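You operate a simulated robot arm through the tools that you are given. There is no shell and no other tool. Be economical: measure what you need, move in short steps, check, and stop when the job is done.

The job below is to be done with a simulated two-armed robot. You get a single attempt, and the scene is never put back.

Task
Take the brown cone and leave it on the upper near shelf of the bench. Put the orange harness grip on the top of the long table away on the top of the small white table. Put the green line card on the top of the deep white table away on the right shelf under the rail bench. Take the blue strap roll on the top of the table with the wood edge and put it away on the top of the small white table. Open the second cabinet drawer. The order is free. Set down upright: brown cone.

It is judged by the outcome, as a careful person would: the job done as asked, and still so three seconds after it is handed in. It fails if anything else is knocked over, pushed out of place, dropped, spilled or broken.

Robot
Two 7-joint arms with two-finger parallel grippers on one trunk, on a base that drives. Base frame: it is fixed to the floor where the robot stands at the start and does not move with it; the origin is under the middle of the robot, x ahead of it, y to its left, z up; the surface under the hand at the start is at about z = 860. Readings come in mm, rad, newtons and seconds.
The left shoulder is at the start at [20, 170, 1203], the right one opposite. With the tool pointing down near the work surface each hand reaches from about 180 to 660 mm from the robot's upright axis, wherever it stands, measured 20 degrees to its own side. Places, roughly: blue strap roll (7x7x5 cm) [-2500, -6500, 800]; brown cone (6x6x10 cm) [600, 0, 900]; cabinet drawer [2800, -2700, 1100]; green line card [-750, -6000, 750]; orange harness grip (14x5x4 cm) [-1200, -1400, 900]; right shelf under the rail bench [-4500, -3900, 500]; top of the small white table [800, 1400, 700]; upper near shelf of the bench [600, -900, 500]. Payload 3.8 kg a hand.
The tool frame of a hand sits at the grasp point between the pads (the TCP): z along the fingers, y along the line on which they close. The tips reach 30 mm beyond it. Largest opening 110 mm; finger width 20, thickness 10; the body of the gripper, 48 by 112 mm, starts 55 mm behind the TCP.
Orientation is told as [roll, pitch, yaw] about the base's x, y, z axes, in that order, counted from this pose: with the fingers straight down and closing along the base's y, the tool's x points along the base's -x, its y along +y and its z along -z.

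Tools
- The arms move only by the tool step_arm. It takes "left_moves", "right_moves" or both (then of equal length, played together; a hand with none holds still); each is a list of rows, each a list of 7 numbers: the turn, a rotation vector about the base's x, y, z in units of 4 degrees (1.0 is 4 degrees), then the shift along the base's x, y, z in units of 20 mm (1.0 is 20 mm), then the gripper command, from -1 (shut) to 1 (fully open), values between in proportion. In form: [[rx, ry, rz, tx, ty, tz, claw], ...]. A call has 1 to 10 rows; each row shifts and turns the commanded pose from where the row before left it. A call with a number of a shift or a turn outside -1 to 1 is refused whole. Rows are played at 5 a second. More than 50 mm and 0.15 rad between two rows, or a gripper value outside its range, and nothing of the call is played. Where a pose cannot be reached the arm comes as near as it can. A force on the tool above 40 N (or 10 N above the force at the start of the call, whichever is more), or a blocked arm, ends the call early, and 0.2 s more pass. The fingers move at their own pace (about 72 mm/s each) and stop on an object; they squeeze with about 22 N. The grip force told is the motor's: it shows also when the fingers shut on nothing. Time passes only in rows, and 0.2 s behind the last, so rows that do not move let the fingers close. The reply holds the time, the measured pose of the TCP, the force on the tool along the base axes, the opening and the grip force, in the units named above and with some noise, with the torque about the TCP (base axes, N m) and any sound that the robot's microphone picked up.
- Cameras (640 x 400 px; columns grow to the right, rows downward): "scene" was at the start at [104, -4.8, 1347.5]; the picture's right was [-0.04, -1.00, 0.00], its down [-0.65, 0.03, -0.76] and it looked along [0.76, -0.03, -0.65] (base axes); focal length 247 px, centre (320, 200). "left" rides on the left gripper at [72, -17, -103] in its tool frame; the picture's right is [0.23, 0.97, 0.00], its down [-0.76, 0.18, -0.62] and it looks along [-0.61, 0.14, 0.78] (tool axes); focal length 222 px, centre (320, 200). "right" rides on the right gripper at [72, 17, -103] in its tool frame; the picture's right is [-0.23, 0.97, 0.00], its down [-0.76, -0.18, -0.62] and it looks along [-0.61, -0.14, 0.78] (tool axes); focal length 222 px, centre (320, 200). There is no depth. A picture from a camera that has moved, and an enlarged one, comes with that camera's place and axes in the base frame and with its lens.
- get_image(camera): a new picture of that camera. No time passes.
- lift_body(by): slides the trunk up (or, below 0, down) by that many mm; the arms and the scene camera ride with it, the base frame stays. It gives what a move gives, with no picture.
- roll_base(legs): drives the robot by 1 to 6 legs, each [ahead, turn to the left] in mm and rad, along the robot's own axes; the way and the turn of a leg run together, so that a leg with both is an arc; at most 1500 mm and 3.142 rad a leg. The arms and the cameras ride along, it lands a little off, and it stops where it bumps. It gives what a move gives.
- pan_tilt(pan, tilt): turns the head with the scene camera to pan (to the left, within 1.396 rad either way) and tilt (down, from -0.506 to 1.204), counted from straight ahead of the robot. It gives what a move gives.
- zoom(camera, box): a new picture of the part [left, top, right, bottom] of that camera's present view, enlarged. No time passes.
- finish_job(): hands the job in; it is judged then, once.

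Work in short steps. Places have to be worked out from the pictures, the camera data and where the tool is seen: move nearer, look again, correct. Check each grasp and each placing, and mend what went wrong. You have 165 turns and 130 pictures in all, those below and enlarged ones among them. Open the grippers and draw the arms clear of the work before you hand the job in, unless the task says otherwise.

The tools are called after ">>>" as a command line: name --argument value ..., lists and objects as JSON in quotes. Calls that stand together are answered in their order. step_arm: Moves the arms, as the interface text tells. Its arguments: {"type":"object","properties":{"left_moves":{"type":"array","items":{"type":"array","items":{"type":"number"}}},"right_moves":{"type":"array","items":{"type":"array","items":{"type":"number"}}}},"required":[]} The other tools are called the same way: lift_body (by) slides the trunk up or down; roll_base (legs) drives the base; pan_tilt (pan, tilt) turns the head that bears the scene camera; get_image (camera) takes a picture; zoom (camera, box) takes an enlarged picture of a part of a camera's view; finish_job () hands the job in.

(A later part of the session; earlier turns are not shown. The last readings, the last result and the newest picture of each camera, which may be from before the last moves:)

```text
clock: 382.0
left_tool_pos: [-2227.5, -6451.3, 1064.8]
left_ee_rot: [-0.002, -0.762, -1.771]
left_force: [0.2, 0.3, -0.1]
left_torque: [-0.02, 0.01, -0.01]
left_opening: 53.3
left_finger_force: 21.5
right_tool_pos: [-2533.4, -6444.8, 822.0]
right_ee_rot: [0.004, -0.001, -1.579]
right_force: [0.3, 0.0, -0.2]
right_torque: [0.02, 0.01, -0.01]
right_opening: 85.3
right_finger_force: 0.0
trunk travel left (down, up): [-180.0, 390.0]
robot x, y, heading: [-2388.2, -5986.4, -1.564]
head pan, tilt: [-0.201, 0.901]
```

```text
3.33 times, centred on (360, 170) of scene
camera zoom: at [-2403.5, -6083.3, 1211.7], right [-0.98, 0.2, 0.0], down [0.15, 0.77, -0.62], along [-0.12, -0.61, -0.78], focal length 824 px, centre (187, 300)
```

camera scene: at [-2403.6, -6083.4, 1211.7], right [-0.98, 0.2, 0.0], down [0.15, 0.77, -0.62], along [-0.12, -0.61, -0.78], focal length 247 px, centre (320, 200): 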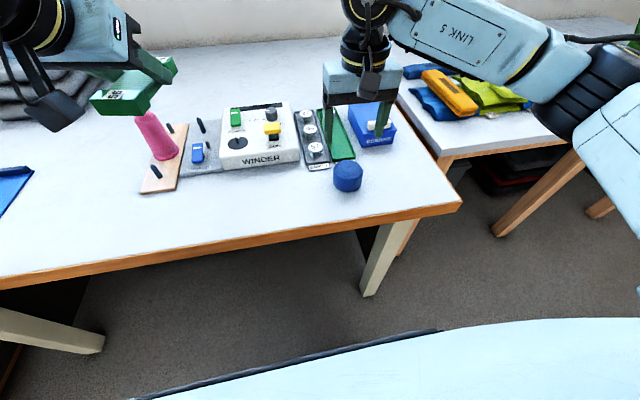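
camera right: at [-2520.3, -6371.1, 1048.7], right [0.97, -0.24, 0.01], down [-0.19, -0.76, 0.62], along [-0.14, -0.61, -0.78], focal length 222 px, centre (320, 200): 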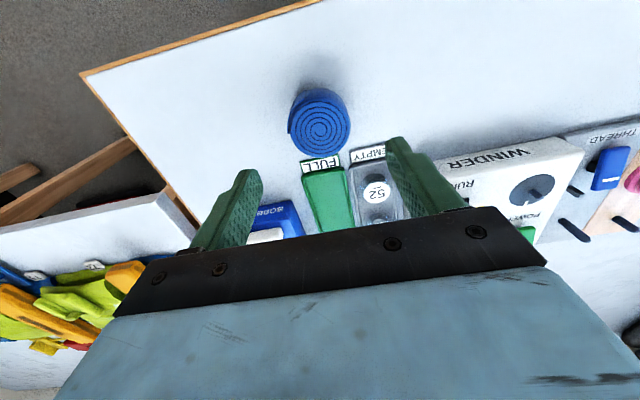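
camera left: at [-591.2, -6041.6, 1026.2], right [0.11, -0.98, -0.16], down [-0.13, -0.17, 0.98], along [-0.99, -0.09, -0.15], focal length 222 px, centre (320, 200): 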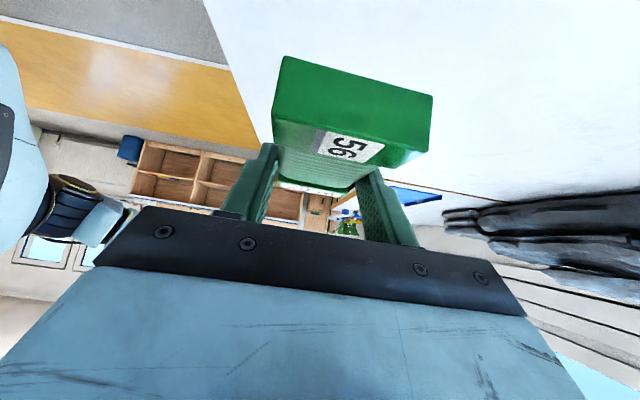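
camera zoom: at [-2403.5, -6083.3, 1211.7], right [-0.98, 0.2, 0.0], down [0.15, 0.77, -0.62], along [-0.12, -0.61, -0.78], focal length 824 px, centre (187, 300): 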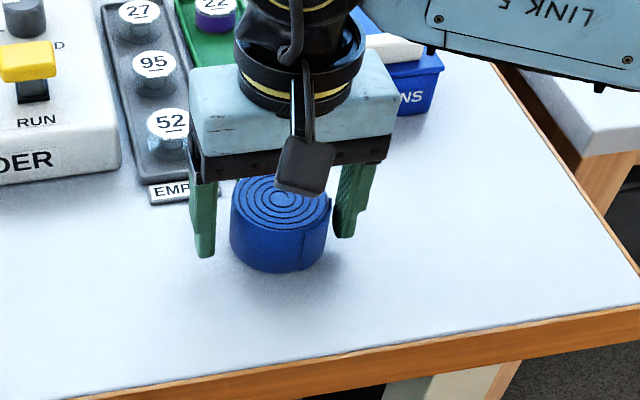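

The fingers straddle the roll. I shift 4 mm, lower 4 mm, and close.

>>> step_arm --right_moves '[[0, 0, 0, -0.2, 0, -0.2, 0.55], [0, 0, 0, 0, 0, 0, -1], [0, 0, 0, 0, 0, 0, -1], [0, 0, 0, 0, 0, 0, -1], [0, 0, 0, 0, 0, 0.5, -1], [0, 0, 0, 0, 0, 1, -1], [0, 0, 0, 0, 0, 1, -1], [0, 0, 0, 0, 0, 1, -1], [0, 0, 0, 0, 0, 1, -1]]'

>>> get_image --camera "right"

```text
clock: 384.0
left_tool_pos: [-2226.3, -6450.8, 1064.1]
left_ee_rot: [-0.002, -0.762, -1.77]
left_force: [0.0, -0.1, -0.3]
left_torque: [0.01, 0.01, -0.02]
left_opening: 53.0
left_finger_force: 22.2
right_tool_pos: [-2539.9, -6440.7, 909.7]
right_ee_rot: [0.006, 0.001, -1.579]
right_force: [0.1, 0.4, -0.8]
right_torque: [0.02, 0.0, -0.01]
right_opening: 63.5
right_finger_force: 22.1
trunk travel left (down, up): [-180.0, 390.0]
robot x, y, heading: [-2388.6, -5985.9, -1.568]
head pan, tilt: [-0.201, 0.901]
```

```text
44 pictures are left
camera right: at [-2522.5, -6369.5, 1013.1], right [0.97, -0.24, 0.0], down [-0.19, -0.76, 0.62], along [-0.14, -0.6, -0.78], focal length 222 px, centre (320, 200)
```

right: 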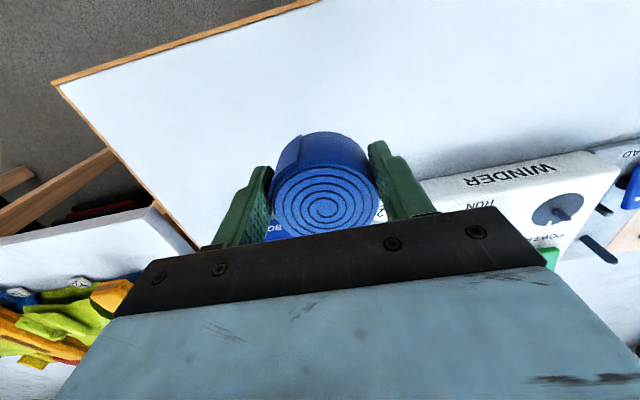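

Roll held (63.5 mm). I raise it, back away, lift the trunk and turn toward the rail bench to look.

>>> step_arm --right_moves '[[0, 0, 0, 0, 0, 1, -1], [0, 0, 0, 0, 0, 1, -1], [0, 0, 0, 0, 0, 1, -1], [0, 0, 0, 0, 0.4, 1, -1], [0, 0, 0, 0, 0.6, 1, -1], [0, 0, 0, 0, 0.6, 1, -1], [0, 0, 0, 0, 0.6, 1, -1], [0, 0, 0, 0, 0.6, 0.5, -1]]'

>>> lift_body --by 120

>>> roll_base --legs '[[-400, 0], [0, -2.24]]'

>>> pan_tilt --pan 0 --tilt 0.35

>>> get_image --camera "scene"

```text
clock: 385.8
left_tool_pos: [-2226.9, -6450.4, 1065.4]
left_ee_rot: [-0.002, -0.761, -1.769]
left_force: [0.1, 0.1, -0.4]
left_torque: [0.01, 0.0, 0.05]
left_opening: 53.1
left_finger_force: 22.1
right_tool_pos: [-2538.0, -6387.6, 1057.7]
right_ee_rot: [0.005, 0.0, -1.581]
right_force: [-0.3, 0.1, -1.5]
right_torque: [0.02, 0.0, 0.01]
right_opening: 63.3
right_finger_force: 21.9
trunk travel left (down, up): [-180.0, 390.0]
robot x, y, heading: [-2385.4, -5986.2, -1.567]
head pan, tilt: [-0.201, 0.901]
```

```text
clock: 387.3
left_tool_pos: [-2226.2, -6451.0, 1185.0]
left_ee_rot: [0.0, -0.763, -1.769]
left_force: [0.2, -0.1, -1.8]
left_torque: [0.04, 0.02, 0.02]
left_opening: 53.3
left_finger_force: 22.1
right_tool_pos: [-2538.7, -6388.7, 1178.6]
right_ee_rot: [0.006, 0.003, -1.579]
right_force: [-0.5, -0.7, 0.0]
right_torque: [-0.03, 0.02, 0.0]
right_opening: 63.4
right_finger_force: 22.1
trunk travel left (down, up): [-300.0, 270.0]
robot x, y, heading: [-2383.8, -5987.0, -1.57]
head pan, tilt: [-0.201, 0.901]
```

```text
clock: 395.4
left_tool_pos: [-2840.2, -5389.5, 1184.5]
left_ee_rot: [-0.003, -0.762, 2.192]
left_force: [0.5, 0.5, -1.1]
left_torque: [0.05, 0.04, -0.02]
left_opening: 53.2
left_finger_force: 21.9
right_tool_pos: [-2581.7, -5204.4, 1177.5]
right_ee_rot: [0.005, 0.0, 2.382]
right_force: [-0.7, -0.2, -0.9]
right_torque: [-0.02, 0.0, 0.01]
right_opening: 63.5
right_finger_force: 21.8
trunk travel left (down, up): [-300.0, 270.0]
robot x, y, heading: [-2391.2, -5590.1, 2.395]
head pan, tilt: [-0.201, 0.901]
```

```text
clock: 396.3
left_tool_pos: [-2840.0, -5390.6, 1185.2]
left_ee_rot: [-0.003, -0.762, 2.193]
left_force: [0.2, -0.1, -0.8]
left_torque: [-0.01, 0.02, -0.04]
left_opening: 53.3
left_finger_force: 21.8
right_tool_pos: [-2581.3, -5205.0, 1177.0]
right_ee_rot: [0.005, 0.001, 2.382]
right_force: [-0.2, 0.8, -0.9]
right_torque: [-0.02, -0.01, -0.02]
right_opening: 63.2
right_finger_force: 21.6
trunk travel left (down, up): [-300.0, 270.0]
robot x, y, heading: [-2393.6, -5591.4, 2.394]
head pan, tilt: [0.0, 0.351]
```

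```text
43 pictures are left
camera scene: at [-2476.7, -5513.3, 1379.2], right [0.68, 0.73, 0.0], down [0.25, -0.23, -0.94], along [-0.69, 0.64, -0.34], focal length 247 px, centre (320, 200)
```

scene: 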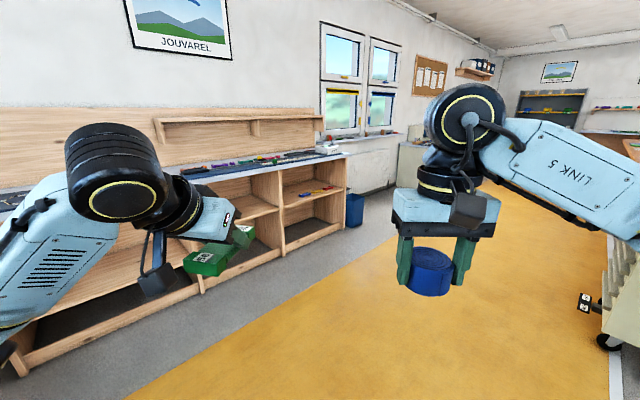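

The rail bench runs along the west wall; its right bay spans y≈-4300 to -3560, front x≈-4200. I drive to face that bay.

>>> roll_base --legs '[[0, -0.298], [1000, 0], [1000, 0], [0, 1.046]]'

>>> pan_tilt --pan 0 --tilt 0.6

>>> get_image --camera "scene"

```text
clock: 409.7
left_tool_pos: [-3784.2, -4022.8, 1185.6]
left_ee_rot: [-0.002, -0.763, 2.913]
left_force: [0.3, 0.1, -1.7]
left_torque: [-0.04, 0.0, 0.0]
left_opening: 53.3
left_finger_force: 22.2
right_tool_pos: [-3712.6, -3713.3, 1177.7]
right_ee_rot: [0.005, 0.0, 3.103]
right_force: [0.2, -0.5, -0.5]
right_torque: [-0.03, -0.03, 0.02]
right_opening: 62.6
right_finger_force: 21.7
trunk travel left (down, up): [-300.0, 270.0]
robot x, y, heading: [-3316.2, -3877.2, 3.114]
head pan, tilt: [0.0, 0.351]
```

```text
clock: 410.5
left_tool_pos: [-3785.4, -4023.5, 1184.9]
left_ee_rot: [-0.002, -0.762, 2.915]
left_force: [0.1, 0.6, -0.5]
left_torque: [0.0, -0.01, 0.01]
left_opening: 53.0
left_finger_force: 21.5
right_tool_pos: [-3712.5, -3713.4, 1177.3]
right_ee_rot: [0.004, 0.0, 3.103]
right_force: [0.7, -0.1, -0.5]
right_torque: [0.01, 0.01, 0.0]
right_opening: 62.8
right_finger_force: 22.0
trunk travel left (down, up): [-300.0, 270.0]
robot x, y, heading: [-3314.1, -3875.0, 3.113]
head pan, tilt: [0.0, 0.6]
```

```text
42 pictures are left
camera scene: at [-3427.5, -3874.5, 1356.6], right [0.03, 1.0, 0.0], down [0.56, -0.01, -0.83], along [-0.83, 0.02, -0.56], focal length 247 px, centre (320, 200)
```

scene: 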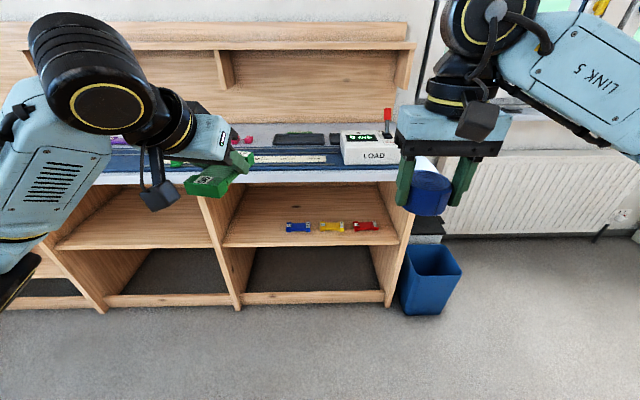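

The upper shelf of the right bay (z≈513) holds blue, yellow and red cards in a row; green goes left of blue at about [-4405, -4135]. I shift the base left, square up, then lower the trunk while raising the right hand.

>>> roll_base --legs '[[0, 0.5], [240, 0], [0, -0.472]]'

>>> step_arm --left_moves '[[0, 0, 0.6, 0, 0, 0, -1], [0, 0, 0.6, 0, 0, 0, -1], [0, 0, 0.6, 0, 0, 0, -1], [0, 0, 0.6, 0, 0, 0, -1], [0, 0, 0.5, 0, 0, 0, -1], [0, 0, 0, 0, 0, 0, -1], [0, 0, 0, 0, 0, 0, -1]]' --right_moves '[[0, 0, 0, 0.3, 0, 0.9, -1], [0, 0, 0, 0.3, 0, 0.9, -1], [0, 0, 0, 0.3, 0, 0.9, -1], [0, 0, 0, 0.3, 0, 0.9, -1], [0, 0, 0, 0.3, 0, 0.9, -1], [0, 0, 0, 0.3, 0, 0.9, -1], [0, 0, 0, 0.3, 0, 0.9, -1]]'

>>> lift_body --by -290

>>> get_image --camera "scene"

```text
clock: 415.1
left_tool_pos: [-3997.4, -4143.8, 1184.3]
left_ee_rot: [-0.002, -0.762, 2.942]
left_force: [0.4, -0.3, -0.6]
left_torque: [-0.03, 0.05, 0.0]
left_opening: 53.1
left_finger_force: 22.1
right_tool_pos: [-3933.9, -3833.7, 1177.8]
right_ee_rot: [0.004, 0.0, 3.129]
right_force: [-0.2, 0.0, -0.2]
right_torque: [0.01, 0.0, 0.03]
right_opening: 62.5
right_finger_force: 22.4
trunk travel left (down, up): [-300.0, 270.0]
robot x, y, heading: [-3531.2, -3988.7, 3.139]
head pan, tilt: [0.0, 0.6]
```

```text
clock: 416.6
left_tool_pos: [-3996.0, -4144.7, 1184.3]
left_ee_rot: [-0.004, -0.762, -3.141]
left_force: [0.1, 0.7, -0.2]
left_torque: [0.0, 0.0, 0.01]
left_opening: 53.1
left_finger_force: 22.5
right_tool_pos: [-3890.8, -3833.1, 1301.3]
right_ee_rot: [0.005, 0.002, 3.128]
right_force: [0.4, 0.3, -0.8]
right_torque: [0.0, -0.02, 0.0]
right_opening: 62.2
right_finger_force: 22.5
trunk travel left (down, up): [-300.0, 270.0]
robot x, y, heading: [-3536.2, -3985.9, 3.144]
head pan, tilt: [0.0, 0.6]
```

```text
clock: 419.6
left_tool_pos: [-3997.5, -4144.3, 894.6]
left_ee_rot: [-0.004, -0.764, -3.139]
left_force: [-0.5, -1.2, -0.7]
left_torque: [0.02, 0.02, 0.0]
left_opening: 53.3
left_finger_force: 22.1
right_tool_pos: [-3891.9, -3834.2, 1011.4]
right_ee_rot: [0.005, -0.001, 3.13]
right_force: [-0.6, 0.6, -0.6]
right_torque: [0.02, -0.07, -0.01]
right_opening: 62.2
right_finger_force: 22.1
trunk travel left (down, up): [-10.0, 560.0]
robot x, y, heading: [-3532.5, -3985.2, 3.143]
head pan, tilt: [0.0, 0.6]
```

```text
41 pictures are left
camera scene: at [-3643.9, -3988.1, 1066.6], right [0.0, 1.0, 0.0], down [0.56, 0.0, -0.83], along [-0.83, 0.0, -0.56], focal length 247 px, centre (320, 200)
```

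scene: 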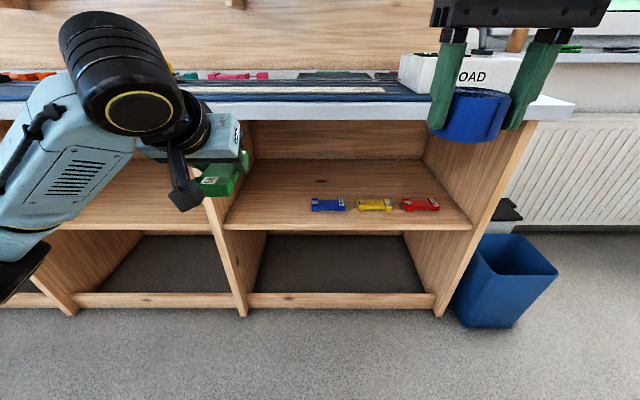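

The bay is clear at y≈-4145. I lower the left hand to z≈610 in front of the bay and check the roll in the right hand.

>>> step_arm --left_moves '[[0, 0, 0, 0, 0, -1, -1], [0, 0, 0, 0, 0, -1, -1], [0, 0, 0, 0, 0, -1, -1], [0, 0, 0, 0, 0, -1, -1], [0, 0, 0, 0, 0, -1, -1], [0, 0, 0, 0, 0, -1, -1], [0, 0, 0, 0, 0, -1, -1], [0, 0, 0, 0, 0, -1, -1], [0, 0, 0, 0, 0, -1, -1], [0, 0, 0, 0, 0, -1, -1]]'

>>> step_arm --left_moves '[[0, 0, 0, 0, 0, -1, -1], [0, 0, 0, 0, 0, -1, -1], [0, 0, 0, 0, 0, -1, -1], [0, 0, 0, 0, 0, -1, -1]]'

>>> get_image --camera "right"

>>> get_image --camera "scene"

```text
clock: 421.8
left_tool_pos: [-3999.1, -4144.6, 696.8]
left_ee_rot: [0.0, -0.764, -3.143]
left_force: [0.2, -0.1, -1.5]
left_torque: [-0.02, 0.02, 0.04]
left_opening: 53.2
left_finger_force: 22.7
right_tool_pos: [-3891.9, -3832.1, 1012.5]
right_ee_rot: [0.005, -0.001, 3.13]
right_force: [0.9, 0.1, -1.4]
right_torque: [-0.01, -0.04, 0.01]
right_opening: 62.1
right_finger_force: 22.0
trunk travel left (down, up): [-10.0, 560.0]
robot x, y, heading: [-3533.5, -3988.1, 3.145]
head pan, tilt: [0.0, 0.6]
```

```text
clock: 422.8
left_tool_pos: [-3996.4, -4145.8, 614.7]
left_ee_rot: [-0.001, -0.764, 3.142]
left_force: [0.4, 0.3, 0.1]
left_torque: [0.0, 0.01, -0.04]
left_opening: 53.3
left_finger_force: 22.4
right_tool_pos: [-3892.2, -3832.5, 1013.0]
right_ee_rot: [0.007, -0.002, 3.13]
right_force: [0.6, 0.9, -0.3]
right_torque: [-0.03, -0.04, 0.02]
right_opening: 62.1
right_finger_force: 22.1
trunk travel left (down, up): [-10.0, 560.0]
robot x, y, heading: [-3532.2, -3986.9, 3.141]
head pan, tilt: [0.0, 0.6]
```

```text
40 pictures are left
camera right: at [-3819.1, -3850.8, 1115.3], right [-0.24, -0.97, 0.0], down [-0.76, 0.19, 0.62], along [-0.6, 0.15, -0.78], focal length 222 px, centre (320, 200)
```

right: 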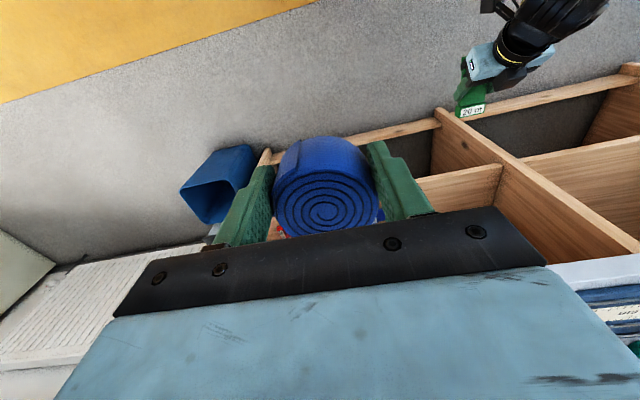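

```text
39 pictures are left
camera scene: at [-3643.9, -3988.1, 1066.5], right [0.0, 1.0, 0.0], down [0.56, 0.0, -0.83], along [-0.83, 0.0, -0.56], focal length 247 px, centre (320, 200)
```

scene: 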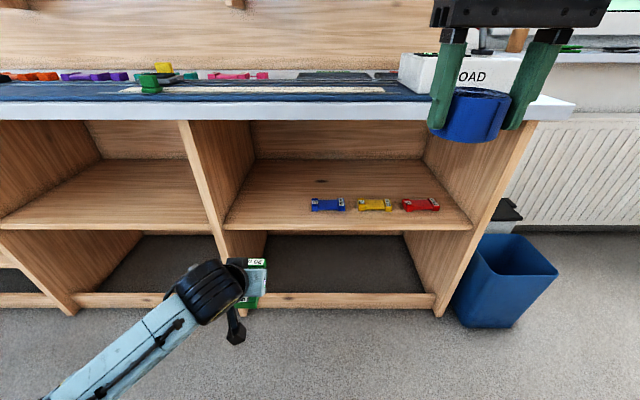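

The card is level at z≈615 before the bay and the roll is still held. I roll straight ahead 385 mm into the bay.

>>> roll_base --legs '[[385, 0]]'

>>> get_image --camera "scene"

>>> get_image --camera "left"

```text
clock: 425.2
left_tool_pos: [-4386.5, -4144.6, 617.1]
left_ee_rot: [-0.002, -0.763, 3.14]
left_force: [0.6, -0.6, -0.8]
left_torque: [-0.02, -0.02, 0.02]
left_opening: 53.5
left_finger_force: 21.6
right_tool_pos: [-4283.0, -3831.3, 1011.7]
right_ee_rot: [0.007, 0.001, 3.128]
right_force: [0.1, 0.0, -1.2]
right_torque: [-0.03, 0.0, 0.03]
right_opening: 61.9
right_finger_force: 21.7
trunk travel left (down, up): [-10.0, 560.0]
robot x, y, heading: [-3924.4, -3985.4, 3.139]
head pan, tilt: [0.0, 0.6]
```

```text
38 pictures are left
camera scene: at [-4034.5, -3987.3, 1066.5], right [0.0, 1.0, 0.0], down [0.57, 0.0, -0.82], along [-0.82, 0.0, -0.57], focal length 247 px, centre (320, 200)
```

scene: 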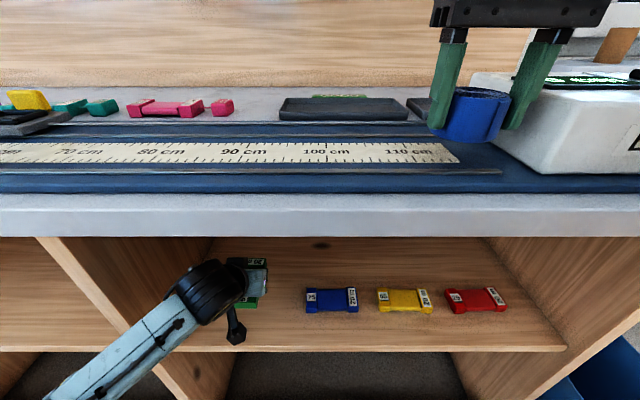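

```text
37 pictures are left
camera left: at [-4263.0, -4128.6, 639.8], right [0.16, -0.97, -0.16], down [-0.12, -0.18, 0.98], along [-0.98, -0.14, -0.15], focal length 222 px, centre (320, 200)
```

left: 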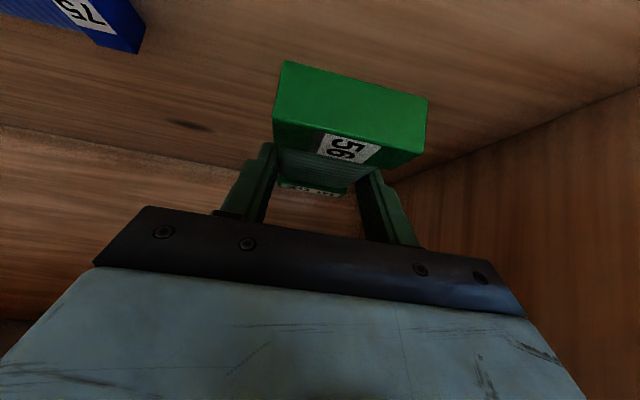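

The card is fully over the shelf, clear of the blue one. I lower it with small steps until contact.

>>> step_arm --left_moves '[[0, 0, 0, -0.3, 0, -0.7, -1], [0, 0, 0, -0.3, 0, -0.7, -1], [0, 0, 0, -0.3, 0, -0.7, -1], [0, 0, 0, -0.3, 0, -0.5, -1], [0, 0, 0, 0, 0, -0.25, -1], [0, 0, 0, 0, 0, -0.2, -1], [0, 0, 0, 0, 0, -0.2, -1], [0, 0, 0, 0, 0, -0.2, -1], [0, 0, 0, 0, 0, -0.2, -1], [0, 0, 0, 0, 0, -0.2, -1]]'

```text
clock: 427.1
left_tool_pos: [-4413.9, -4143.7, 554.5]
left_ee_rot: [-0.006, -0.783, 3.138]
left_force: [-2.8, 1.3, 7.9]
left_torque: [-0.08, -0.34, 0.03]
left_opening: 53.8
left_finger_force: 22.3
right_tool_pos: [-4282.0, -3832.0, 1012.4]
right_ee_rot: [0.005, 0.002, 3.126]
right_force: [0.1, 0.7, -0.2]
right_torque: [0.0, 0.0, -0.02]
right_opening: 62.0
right_finger_force: 22.2
trunk travel left (down, up): [-10.0, 560.0]
robot x, y, heading: [-3923.6, -3986.6, 3.14]
head pan, tilt: [0.0, 0.6]
stopped in row 9 (left hand): the force on the tool passed its limit at 44 N (the readings are from after the stop); the commanded pose is now the measured one
```

Contact on the shelf. I open the fingers and check.

>>> step_arm --left_moves '[[0, 0, 0, 0, 0, 0.03, -1], [0, 0, 0, 0, 0, 0, 0.2], [0, 0, 0, 0, 0, 0, 0.5], [0, 0, 0, 0, 0, 0, 0.5], [0, 0, 0, 0, 0, 0, 0.5]]'

>>> get_image --camera "left"

```text
clock: 428.3
left_tool_pos: [-4412.2, -4143.0, 553.9]
left_ee_rot: [-0.005, -0.783, 3.137]
left_force: [5.0, 14.9, 17.6]
left_torque: [-0.21, 0.13, 0.0]
left_opening: 74.9
left_finger_force: 0.1
right_tool_pos: [-4281.5, -3830.9, 1012.1]
right_ee_rot: [0.006, -0.003, 3.128]
right_force: [-0.3, -0.8, -0.4]
right_torque: [-0.01, -0.02, 0.01]
right_opening: 62.1
right_finger_force: 22.0
trunk travel left (down, up): [-10.0, 560.0]
robot x, y, heading: [-3922.2, -3986.1, 3.138]
head pan, tilt: [0.0, 0.6]
```

```text
36 pictures are left
camera left: at [-4288.2, -4127.4, 576.1], right [0.15, -0.97, -0.16], down [-0.1, -0.18, 0.98], along [-0.98, -0.13, -0.13], focal length 222 px, centre (320, 200)
```

left: 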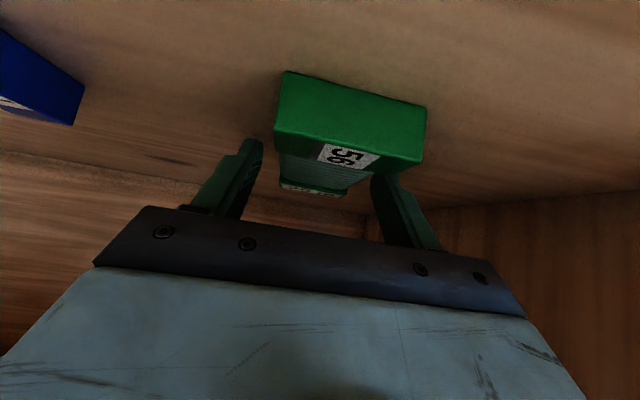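

The fingertips rest on the shelf and the card is nearer one finger. I ease up 2 mm, centre by 5 mm, open wider, and rise vertically.

>>> step_arm --left_moves '[[0, 0, 0, 0, 0, 0.1, 0.5], [0, 0, 0, 0, -0.25, 0.1, 0.6], [0, 0, 0, 0, 0, 0.1, 0.7], [0, 0, 0, 0, 0, 0.4, 0.7], [0, 0, 0, 0, 0, 0.5, 0.7], [0, 0, 0, 0, 0, 0.5, 0.7], [0, 0, 0, 0, 0, 0.5, 0.7], [0, 0, 0, 0, 0, 0.5, 0.7]]'

>>> get_image --camera "left"

```text
clock: 430.1
left_tool_pos: [-4412.1, -4147.2, 606.2]
left_ee_rot: [-0.004, -0.777, 3.137]
left_force: [-1.0, 0.1, 0.8]
left_torque: [-0.02, 0.01, 0.02]
left_opening: 93.4
left_finger_force: 0.1
right_tool_pos: [-4281.9, -3831.5, 1013.2]
right_ee_rot: [0.005, 0.0, 3.129]
right_force: [0.2, 0.1, -0.4]
right_torque: [0.03, -0.01, 0.03]
right_opening: 61.8
right_finger_force: 22.1
trunk travel left (down, up): [-10.0, 560.0]
robot x, y, heading: [-3923.3, -3986.0, 3.143]
head pan, tilt: [0.0, 0.6]
```

```text
35 pictures are left
camera left: at [-4288.9, -4132.6, 630.1], right [0.16, -0.97, -0.16], down [-0.11, -0.18, 0.98], along [-0.98, -0.14, -0.13], focal length 222 px, centre (320, 200)
```

left: 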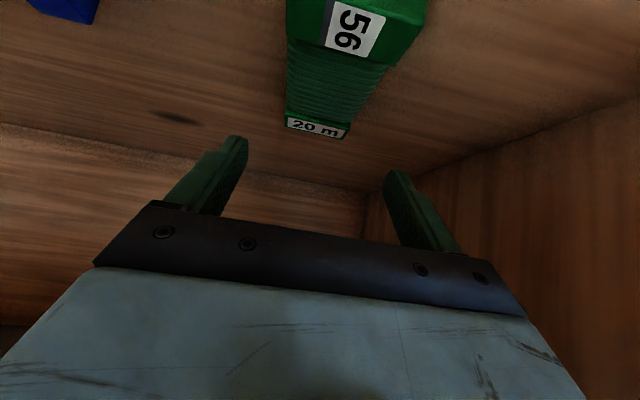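

The card lies flat on the shelf. I back straight out and look at it.

>>> roll_base --legs '[[-420, 0]]'

>>> get_image --camera "scene"

```text
clock: 432.6
left_tool_pos: [-3997.6, -4150.7, 607.8]
left_ee_rot: [-0.004, -0.778, -3.139]
left_force: [0.3, -0.3, 0.2]
left_torque: [0.04, 0.04, -0.02]
left_opening: 93.4
left_finger_force: 0.1
right_tool_pos: [-3866.9, -3833.9, 1011.9]
right_ee_rot: [0.005, 0.001, 3.132]
right_force: [0.1, 0.9, -1.9]
right_torque: [0.03, -0.04, -0.01]
right_opening: 61.7
right_finger_force: 21.5
trunk travel left (down, up): [-10.0, 560.0]
robot x, y, heading: [-3508.1, -3985.9, -3.142]
head pan, tilt: [0.0, 0.6]
```

```text
34 pictures are left
camera scene: at [-3618.8, -3987.8, 1066.5], right [0.0, 1.0, 0.0], down [0.56, 0.0, -0.83], along [-0.83, 0.0, -0.56], focal length 247 px, centre (320, 200)
```

scene: 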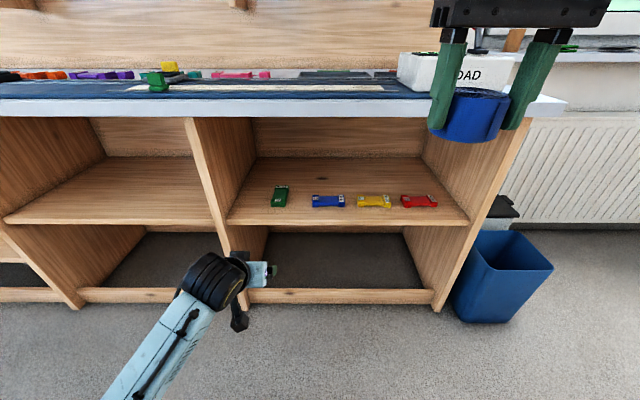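

The green card lies well beside the others. I raise the left arm along its way, raise the trunk, then straighten the left fingers.

>>> step_arm --left_moves '[[0, 0, 0, 0, 0, 1, 0.5], [0, 0, 0, 0, 0, 1, 0.5], [0, 0, 0, 0, 0, 1, 0.5], [0, 0, 0, 0, 0, 1, 0.5], [0, 0, 0, 0, 0, 1, 0.5], [0, 0, 0, 0, 0, 1, 0.5], [0, 0, 0, 0, 0, 1, 0.5], [0, 0, 0, 0, 0, 1, 0.5], [0, 0, 0, 0, 0, 1, 0.5], [0, 0, 0, 0, 0, 1, 0.5]]'

>>> step_arm --left_moves '[[0, 0, 0, 0.3, 0, 1, 0], [0, 0, 0, 0.3, 0, 1, 0], [0, 0, 0, 0.3, 0, 1, 0], [0, 0, 0, 0.3, 0, 1, 0]]'

>>> lift_body --by 290

>>> step_arm --left_moves '[[0, -1, 0, 0.3, 0, 0.3, 0], [0, -1, 0, 0.3, 0, 0.3, 0], [0, -1, 0, 0.3, 0, 0.3, 0], [0, -1, 0, 0.3, 0, 0.3, 0], [0, -1, 0, 0.3, 0, 0.3, 0], [0, -1, 0, 0.3, 0, 0.3, 0], [0, -1, 0, 0.3, 0, 0.3, 0], [0, -1, 0, 0.3, 0, 0.3, 0], [0, -1, 0, 0.3, 0, 0.3, 0], [0, -1, 0, 0.3, 0, 0.3, 0]]'

>>> get_image --camera "right"

```text
clock: 434.8
left_tool_pos: [-3995.8, -4149.6, 808.9]
left_ee_rot: [-0.003, -0.777, -3.139]
left_force: [0.3, 0.5, -0.5]
left_torque: [-0.02, 0.0, 0.0]
left_opening: 82.4
left_finger_force: 0.1
right_tool_pos: [-3867.1, -3834.5, 1012.8]
right_ee_rot: [0.004, 0.002, 3.133]
right_force: [-0.3, 0.4, -0.5]
right_torque: [-0.01, -0.01, 0.03]
right_opening: 61.8
right_finger_force: 22.0
trunk travel left (down, up): [-10.0, 560.0]
robot x, y, heading: [-3509.1, -3986.4, -3.139]
head pan, tilt: [0.0, 0.6]
```

```text
clock: 435.8
left_tool_pos: [-3972.8, -4150.3, 887.6]
left_ee_rot: [-0.005, -0.778, -3.139]
left_force: [-0.3, -0.3, 0.0]
left_torque: [0.01, 0.02, -0.01]
left_opening: 55.3
left_finger_force: 0.2
right_tool_pos: [-3866.9, -3834.1, 1012.9]
right_ee_rot: [0.006, 0.001, 3.133]
right_force: [-0.4, 0.2, -1.5]
right_torque: [0.01, 0.02, -0.01]
right_opening: 61.7
right_finger_force: 22.6
trunk travel left (down, up): [-10.0, 560.0]
robot x, y, heading: [-3513.0, -3985.7, -3.136]
head pan, tilt: [0.0, 0.6]
```

```text
clock: 438.8
left_tool_pos: [-3972.6, -4150.1, 1176.9]
left_ee_rot: [-0.003, -0.778, -3.141]
left_force: [0.4, -0.3, 0.4]
left_torque: [0.0, 0.01, 0.0]
left_opening: 55.2
left_finger_force: 0.0
right_tool_pos: [-3867.2, -3833.8, 1301.5]
right_ee_rot: [0.005, 0.001, 3.134]
right_force: [0.2, 0.7, -0.8]
right_torque: [-0.01, -0.04, -0.02]
right_opening: 61.4
right_finger_force: 22.2
trunk travel left (down, up): [-300.0, 270.0]
robot x, y, heading: [-3505.5, -3985.4, -3.138]
head pan, tilt: [0.0, 0.6]
```

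```text
clock: 440.9
left_tool_pos: [-3914.1, -4150.9, 1238.3]
left_ee_rot: [0.0, -0.079, -3.14]
left_force: [0.2, 0.1, -0.9]
left_torque: [0.0, -0.01, 0.02]
left_opening: 54.8
left_finger_force: 0.0
right_tool_pos: [-3868.0, -3833.7, 1302.4]
right_ee_rot: [0.006, 0.001, 3.133]
right_force: [0.8, -0.6, -1.5]
right_torque: [0.01, -0.02, 0.02]
right_opening: 61.3
right_finger_force: 21.9
trunk travel left (down, up): [-300.0, 270.0]
robot x, y, heading: [-3510.6, -3989.8, -3.14]
head pan, tilt: [0.0, 0.6]
```

```text
33 pictures are left
camera right: at [-3794.4, -3850.9, 1405.3], right [-0.24, -0.97, 0.01], down [-0.76, 0.19, 0.62], along [-0.61, 0.14, -0.78], focal length 222 px, centre (320, 200)
```

right: 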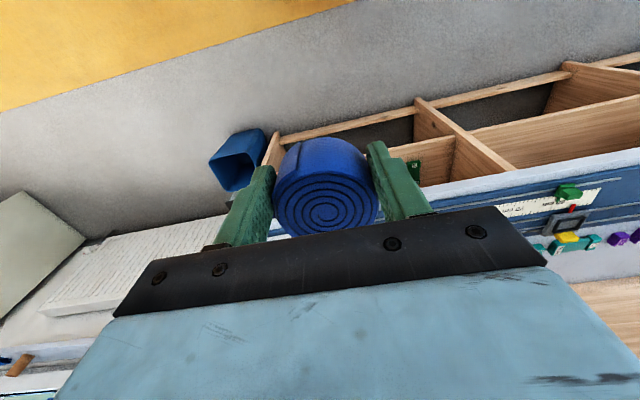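

The roll creeps very slowly in the grip (61.3 mm) but is safe for the trip. I drive straight back: south-east past the long table's end, then to the aisle.

>>> roll_base --legs '[[0, 2.695], [1058, 0], [1058, 0], [0, 0.447], [1130, 0], [0, 1.571]]'

>>> pan_tilt --pan 0 --tilt 0.35

>>> get_image --camera "scene"

```text
clock: 468.0
left_tool_pos: [-677.5, -4546.8, 1238.9]
left_ee_rot: [-0.003, -0.081, 1.55]
left_force: [0.2, -0.1, -0.5]
left_torque: [0.02, 0.0, -0.02]
left_opening: 55.2
left_finger_force: 0.0
right_tool_pos: [-360.9, -4599.9, 1301.9]
right_ee_rot: [0.005, 0.001, 1.541]
right_force: [-0.7, -0.2, -0.2]
right_torque: [0.01, 0.01, 0.02]
right_opening: 57.9
right_finger_force: 22.4
trunk travel left (down, up): [-300.0, 270.0]
robot x, y, heading: [-518.7, -4956.4, 1.552]
head pan, tilt: [0.0, 0.6]
```

```text
clock: 468.8
left_tool_pos: [-677.3, -4547.4, 1237.1]
left_ee_rot: [-0.001, -0.079, 1.552]
left_force: [-0.4, 0.2, 0.4]
left_torque: [-0.02, -0.05, -0.01]
left_opening: 55.2
left_finger_force: 0.1
right_tool_pos: [-360.9, -4600.3, 1301.2]
right_ee_rot: [0.005, 0.0, 1.543]
right_force: [-0.5, -0.5, -0.9]
right_torque: [-0.05, -0.01, -0.01]
right_opening: 58.0
right_finger_force: 22.2
trunk travel left (down, up): [-300.0, 270.0]
robot x, y, heading: [-519.2, -4956.4, 1.553]
head pan, tilt: [0.0, 0.351]
```

```text
32 pictures are left
camera scene: at [-519.9, -4844.1, 1379.2], right [1.0, -0.02, 0.0], down [-0.01, -0.34, -0.94], along [0.02, 0.94, -0.34], focal length 247 px, centre (320, 200)
```

scene: 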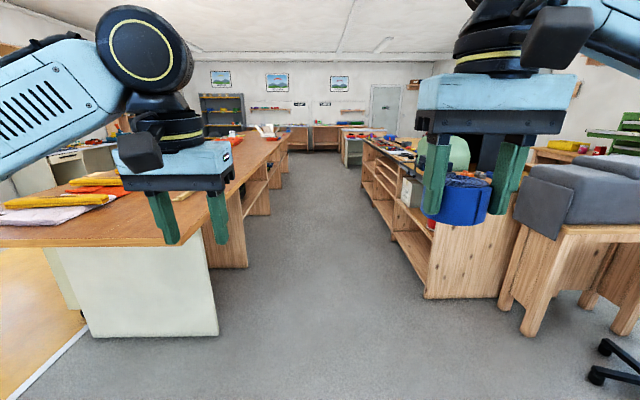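

The roll has crept to 58 mm while driving, so I'll set it down and re-grasp it on the near end of the long table, which is on the way and has a free strip.

>>> roll_base --legs '[[1150, 0], [0, 1.589], [170, 0]]'

>>> pan_tilt --pan -0.3 --tilt 0.85

>>> get_image --camera "scene"

>>> get_image --camera "right"

```text
clock: 479.5
left_tool_pos: [-1064.1, -3941.0, 1237.7]
left_ee_rot: [-0.003, -0.08, 3.078]
left_force: [-0.4, -0.1, 0.2]
left_torque: [0.0, -0.03, 0.02]
left_opening: 55.0
left_finger_force: 0.0
right_tool_pos: [-996.9, -3626.7, 1302.3]
right_ee_rot: [0.005, 0.001, 3.064]
right_force: [-0.4, -0.2, -1.1]
right_torque: [0.0, -0.02, -0.02]
right_opening: 54.9
right_finger_force: 22.2
trunk travel left (down, up): [-300.0, 270.0]
robot x, y, heading: [-647.4, -3804.0, 3.08]
head pan, tilt: [0.0, 0.351]
```

```text
clock: 480.4
left_tool_pos: [-1063.6, -3940.6, 1238.6]
left_ee_rot: [-0.003, -0.081, 3.077]
left_force: [0.3, 0.3, 0.7]
left_torque: [-0.03, 0.0, 0.01]
left_opening: 55.2
left_finger_force: 0.1
right_tool_pos: [-996.1, -3626.4, 1302.4]
right_ee_rot: [0.005, 0.0, 3.064]
right_force: [-0.9, -0.3, -1.0]
right_torque: [0.01, -0.03, 0.0]
right_opening: 54.8
right_finger_force: 22.5
trunk travel left (down, up): [-300.0, 270.0]
robot x, y, heading: [-648.0, -3802.2, 3.08]
head pan, tilt: [-0.3, 0.85]
```

```text
31 pictures are left
camera scene: at [-743.6, -3774.8, 1335.7], right [0.36, 0.93, 0.0], down [0.7, -0.27, -0.66], along [-0.62, 0.23, -0.75], focal length 247 px, centre (320, 200)
```

scene: 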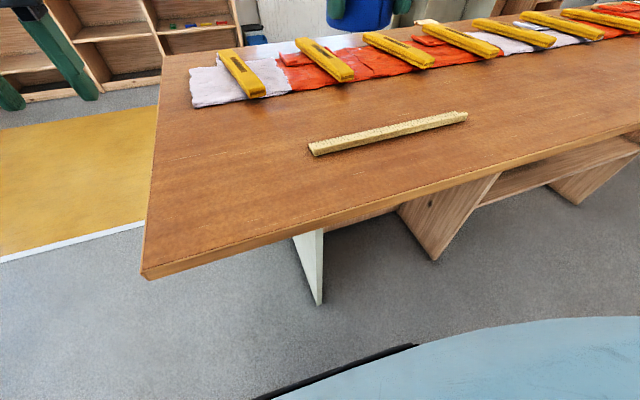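

```text
30 pictures are left
camera right: at [-924.7, -3648.7, 1405.4], right [-0.3, -0.95, 0.01], down [-0.75, 0.24, 0.62], along [-0.59, 0.18, -0.78], focal length 222 px, centre (320, 200)
```

right: 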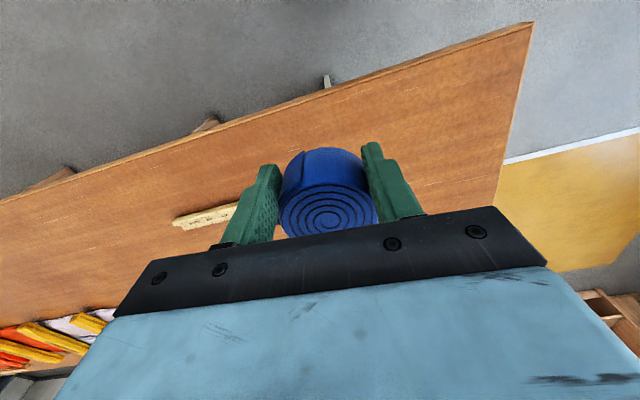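

It's at 55 mm now: I set it down here at once, on the free strip at about [-1125, -3630], clear of the ruler.

>>> step_arm --right_moves '[[0, 0, 0, -0.3, 0, -0.5, -1], [0, 0, 0, -0.6, 0, -1, -1], [0, 0, 0, -0.6, 0, -1, -1], [0, 0, 0, -0.7, 0, -1, -1], [0, 0, 0, -0.7, 0, -1, -1], [0, 0, 0, -0.7, 0, -1, -1], [0, 0, 0, -0.7, 0, -1, -1], [0, 0, 0, -0.7, 0, -1, -1], [0, 0, 0, -0.7, 0, -1, -1], [0, 0, 0, -0.7, 0, -1, -1]]'

>>> step_arm --right_moves '[[0, 0, 0, 0, 0, -1, -1], [0, 0, 0, 0, 0, -1, -1], [0, 0, 0, 0, 0, -1, -1], [0, 0, 0, 0, 0, -1, -1], [0, 0, 0, 0, 0, -1, -1], [0, 0, 0, 0, 0, -0.8, -1]]'

>>> get_image --camera "scene"

```text
clock: 482.6
left_tool_pos: [-1064.5, -3940.4, 1237.8]
left_ee_rot: [-0.002, -0.08, 3.078]
left_force: [0.8, 0.2, 0.4]
left_torque: [0.0, 0.01, -0.03]
left_opening: 55.0
left_finger_force: 0.0
right_tool_pos: [-1126.2, -3627.6, 1110.2]
right_ee_rot: [0.005, 0.001, 3.065]
right_force: [-0.6, 0.3, -0.6]
right_torque: [0.0, -0.03, 0.0]
right_opening: 54.3
right_finger_force: 21.6
trunk travel left (down, up): [-300.0, 270.0]
robot x, y, heading: [-650.6, -3804.1, 3.077]
head pan, tilt: [-0.3, 0.85]
```

```text
clock: 484.0
left_tool_pos: [-1063.9, -3939.1, 1238.4]
left_ee_rot: [-0.002, -0.082, 3.078]
left_force: [0.2, -0.2, 0.6]
left_torque: [-0.01, 0.03, -0.02]
left_opening: 54.8
left_finger_force: 0.0
right_tool_pos: [-1123.5, -3627.1, 995.1]
right_ee_rot: [0.005, 0.0, 3.066]
right_force: [-0.2, 0.9, -0.9]
right_torque: [0.01, -0.01, -0.02]
right_opening: 54.1
right_finger_force: 21.9
trunk travel left (down, up): [-300.0, 270.0]
robot x, y, heading: [-648.6, -3801.9, 3.079]
head pan, tilt: [-0.3, 0.85]
```

```text
29 pictures are left
camera scene: at [-743.5, -3774.7, 1335.6], right [0.36, 0.93, 0.0], down [0.7, -0.27, -0.66], along [-0.62, 0.23, -0.75], focal length 247 px, centre (320, 200)
```

scene: 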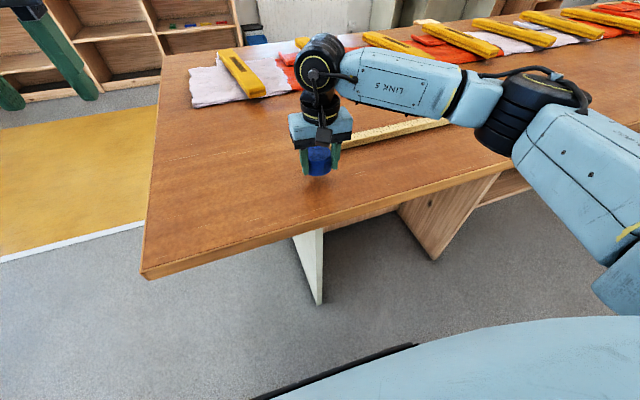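

The roll is above a free spot. I lower in small steps until contact.

>>> step_arm --right_moves '[[0, 0, 0, 0, 0, -0.5, -1], [0, 0, 0, 0, 0, -0.5, -1], [0, 0, 0, 0, 0, -0.3, -1], [0, 0, 0, 0, 0, -0.25, -1], [0, 0, 0, 0, 0, -0.2, -1], [0, 0, 0, 0, 0, -0.2, -1], [0, 0, 0, 0, 0, -0.2, -1], [0, 0, 0, 0, 0, -0.2, -1], [0, 0, 0, 0, 0, -0.2, -1]]'

>>> zoom --camera "scene" --box '[256, 100, 416, 200]'

```text
clock: 486.0
left_tool_pos: [-1059.8, -3940.0, 1239.9]
left_ee_rot: [-0.003, -0.084, 3.077]
left_force: [-0.3, -0.6, 0.3]
left_torque: [-0.03, 0.03, 0.0]
left_opening: 54.8
left_finger_force: 0.1
right_tool_pos: [-1123.3, -3627.4, 950.1]
right_ee_rot: [0.007, -0.007, 3.067]
right_force: [11.8, 5.8, 38.2]
right_torque: [0.23, -0.68, 0.3]
right_opening: 0.0
right_finger_force: 21.5
trunk travel left (down, up): [-300.0, 270.0]
robot x, y, heading: [-648.5, -3802.9, 3.073]
head pan, tilt: [-0.3, 0.85]
```

```text
4.00 times, centred on (336, 150) of scene
camera zoom: at [-739.2, -3775.0, 1336.3], right [0.36, 0.93, 0.0], down [0.7, -0.27, -0.66], along [-0.62, 0.24, -0.75], focal length 989 px, centre (256, 400)
```

zoom: 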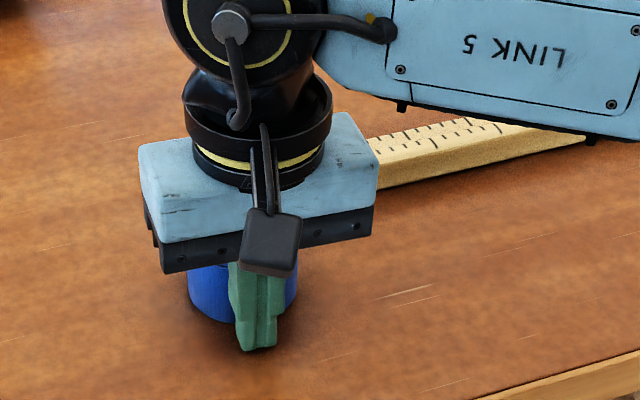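

The roll slipped free onto the table just as it touched and stands upright behind the fingers. I rise straight up, open, and look.

>>> step_arm --right_moves '[[0, 0, 0, 0.1, 0, 0.4, -1], [0, 0, 0, 0.1, 0, 0.8, -1], [0, 0, 0, 0, 0, 1, -1], [0, 0, 0, 0, 0, 1, -1], [0, 0, 0, 0, 0, 1, 0.6], [0, 0, 0, 0, 0, 1, 0.6], [0, 0, 0, 0, 0, 0, 0.6], [0, 0, 0, 0, 0, 0, 0.6]]'

>>> get_image --camera "right"

>>> get_image --camera "scene"

```text
clock: 487.8
left_tool_pos: [-1063.4, -3940.9, 1237.9]
left_ee_rot: [-0.002, -0.081, 3.076]
left_force: [1.1, 0.0, 0.9]
left_torque: [-0.01, -0.03, 0.01]
left_opening: 55.0
left_finger_force: 0.0
right_tool_pos: [-1122.2, -3627.6, 1051.0]
right_ee_rot: [0.005, -0.002, 3.064]
right_force: [0.0, -0.8, -0.5]
right_torque: [0.04, -0.02, 0.0]
right_opening: 88.0
right_finger_force: 0.0
trunk travel left (down, up): [-300.0, 270.0]
robot x, y, heading: [-642.1, -3799.0, 3.076]
head pan, tilt: [-0.3, 0.85]
```

```text
27 pictures are left
camera right: at [-1049.6, -3649.7, 1153.3], right [-0.3, -0.95, 0.01], down [-0.75, 0.24, 0.62], along [-0.59, 0.18, -0.78], focal length 222 px, centre (320, 200)
```

right: 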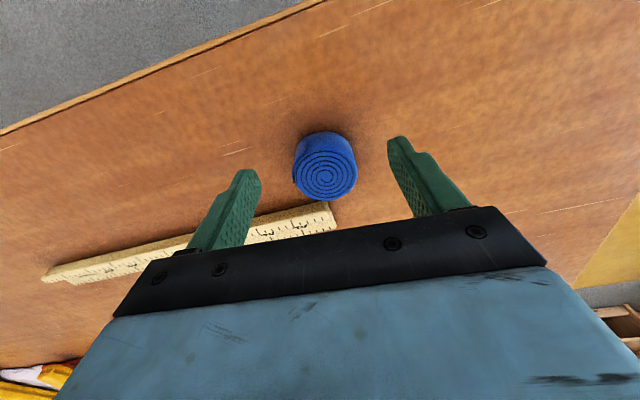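

```text
26 pictures are left
camera scene: at [-743.3, -3774.9, 1335.6], right [0.36, 0.93, 0.0], down [0.7, -0.27, -0.66], along [-0.62, 0.24, -0.75], focal length 247 px, centre (320, 200)
```

scene: 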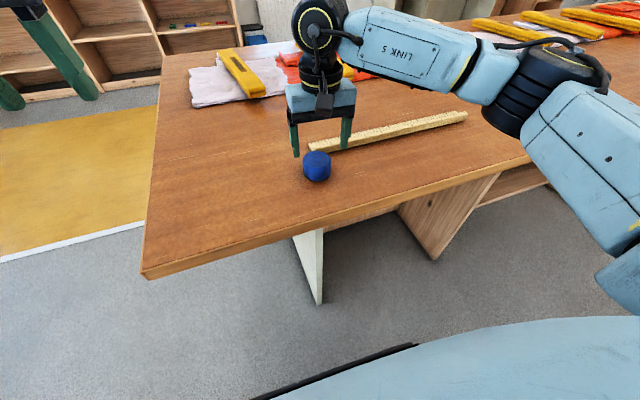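

The roll stands upright and nothing else moved. Its centre is at [-1163, -3621]; I move over it exactly and go down.

>>> step_arm --right_moves '[[0, 0, 0, -0.7, 0.1, -0.5, 0.6], [0, 0, 0, -0.7, 0.1, -0.7, 0.6], [0, 0, 0, -0.65, 0.1, -0.8, 0.6], [0, 0, 0, 0, 0, -0.5, 0.6], [0, 0, 0, 0, 0, -0.5, 0.6], [0, 0, 0, 0, 0, 0, 0.6]]'

>>> get_image --camera "right"

>>> zoom --camera "scene" --box '[256, 100, 416, 200]'

```text
clock: 489.2
left_tool_pos: [-1063.3, -3940.6, 1238.2]
left_ee_rot: [-0.002, -0.079, 3.078]
left_force: [0.7, 0.9, -0.4]
left_torque: [-0.05, 0.05, 0.0]
left_opening: 55.2
left_finger_force: 0.0
right_tool_pos: [-1161.6, -3619.5, 989.3]
right_ee_rot: [0.007, 0.001, 3.064]
right_force: [0.1, -0.3, -0.8]
right_torque: [-0.02, -0.01, -0.04]
right_opening: 88.2
right_finger_force: 0.0
trunk travel left (down, up): [-300.0, 270.0]
robot x, y, heading: [-646.6, -3800.0, 3.075]
head pan, tilt: [-0.3, 0.85]
```

```text
25 pictures are left
camera right: at [-1090.7, -3643.2, 1092.5], right [-0.3, -0.95, 0.0], down [-0.75, 0.24, 0.62], along [-0.59, 0.18, -0.78], focal length 222 px, centre (320, 200)
```

right: 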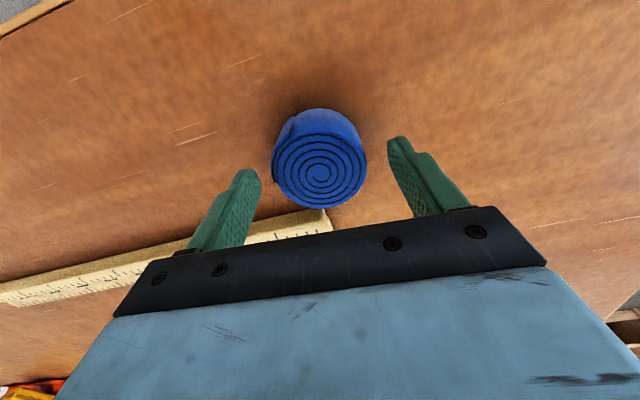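

```text
4.00 times, centred on (336, 150) of scene
camera zoom: at [-743.3, -3774.9, 1335.6], right [0.36, 0.93, 0.0], down [0.7, -0.27, -0.66], along [-0.62, 0.24, -0.75], focal length 989 px, centre (256, 400)
```

zoom: 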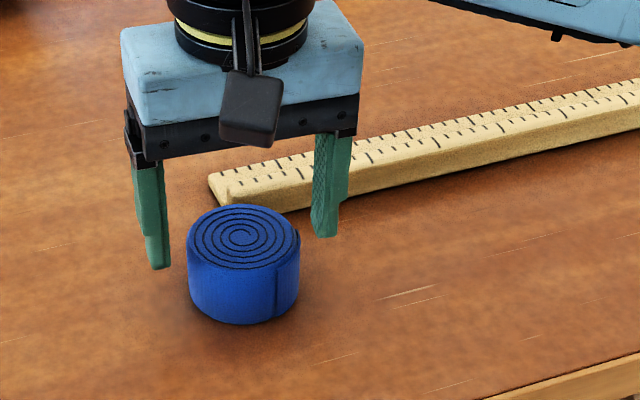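

Both views give centre [-1164, -3620]; I shift 3 mm and go down to z≈952, then close on the full diameter.

>>> step_arm --right_moves '[[0, 0, 0, -0.15, 0, -0.5, 0.6], [0, 0, 0, 0, 0, -0.5, 0.6], [0, 0, 0, 0, 0, -0.4, 0.6], [0, 0, 0, 0, 0, -0.25, 0.6], [0, 0, 0, 0, 0, -0.15, 0.6], [0, 0, 0, 0, 0, 0, 0.6], [0, 0, 0, 0, 0, 0, -1], [0, 0, 0, 0, 0, 0, -1], [0, 0, 0, 0, 0, 0, -1]]'

>>> zoom --camera "scene" --box '[256, 100, 416, 200]'

```text
clock: 491.2
left_tool_pos: [-1064.0, -3939.4, 1238.7]
left_ee_rot: [-0.002, -0.08, 3.077]
left_force: [0.6, 0.3, 0.3]
left_torque: [-0.01, 0.0, -0.02]
left_opening: 54.8
left_finger_force: 0.1
right_tool_pos: [-1164.1, -3620.1, 953.6]
right_ee_rot: [0.004, 0.0, 3.065]
right_force: [1.0, 0.1, 0.3]
right_torque: [0.04, 0.01, 0.0]
right_opening: 64.7
right_finger_force: 21.9
trunk travel left (down, up): [-300.0, 270.0]
robot x, y, heading: [-644.2, -3799.9, 3.074]
head pan, tilt: [-0.3, 0.85]
```

```text
4.00 times, centred on (336, 150) of scene
camera zoom: at [-743.5, -3774.8, 1335.6], right [0.36, 0.93, 0.0], down [0.7, -0.27, -0.66], along [-0.62, 0.24, -0.75], focal length 989 px, centre (256, 400)
```

zoom: 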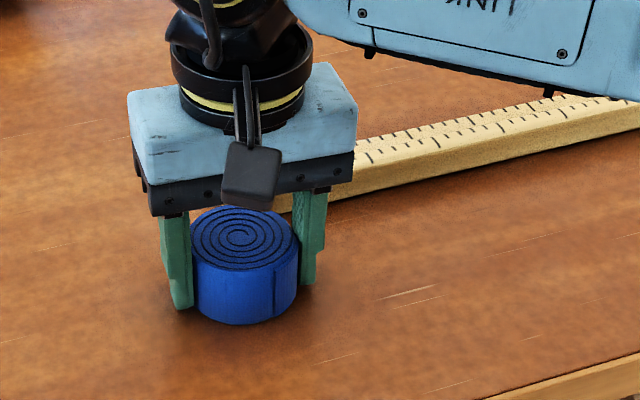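

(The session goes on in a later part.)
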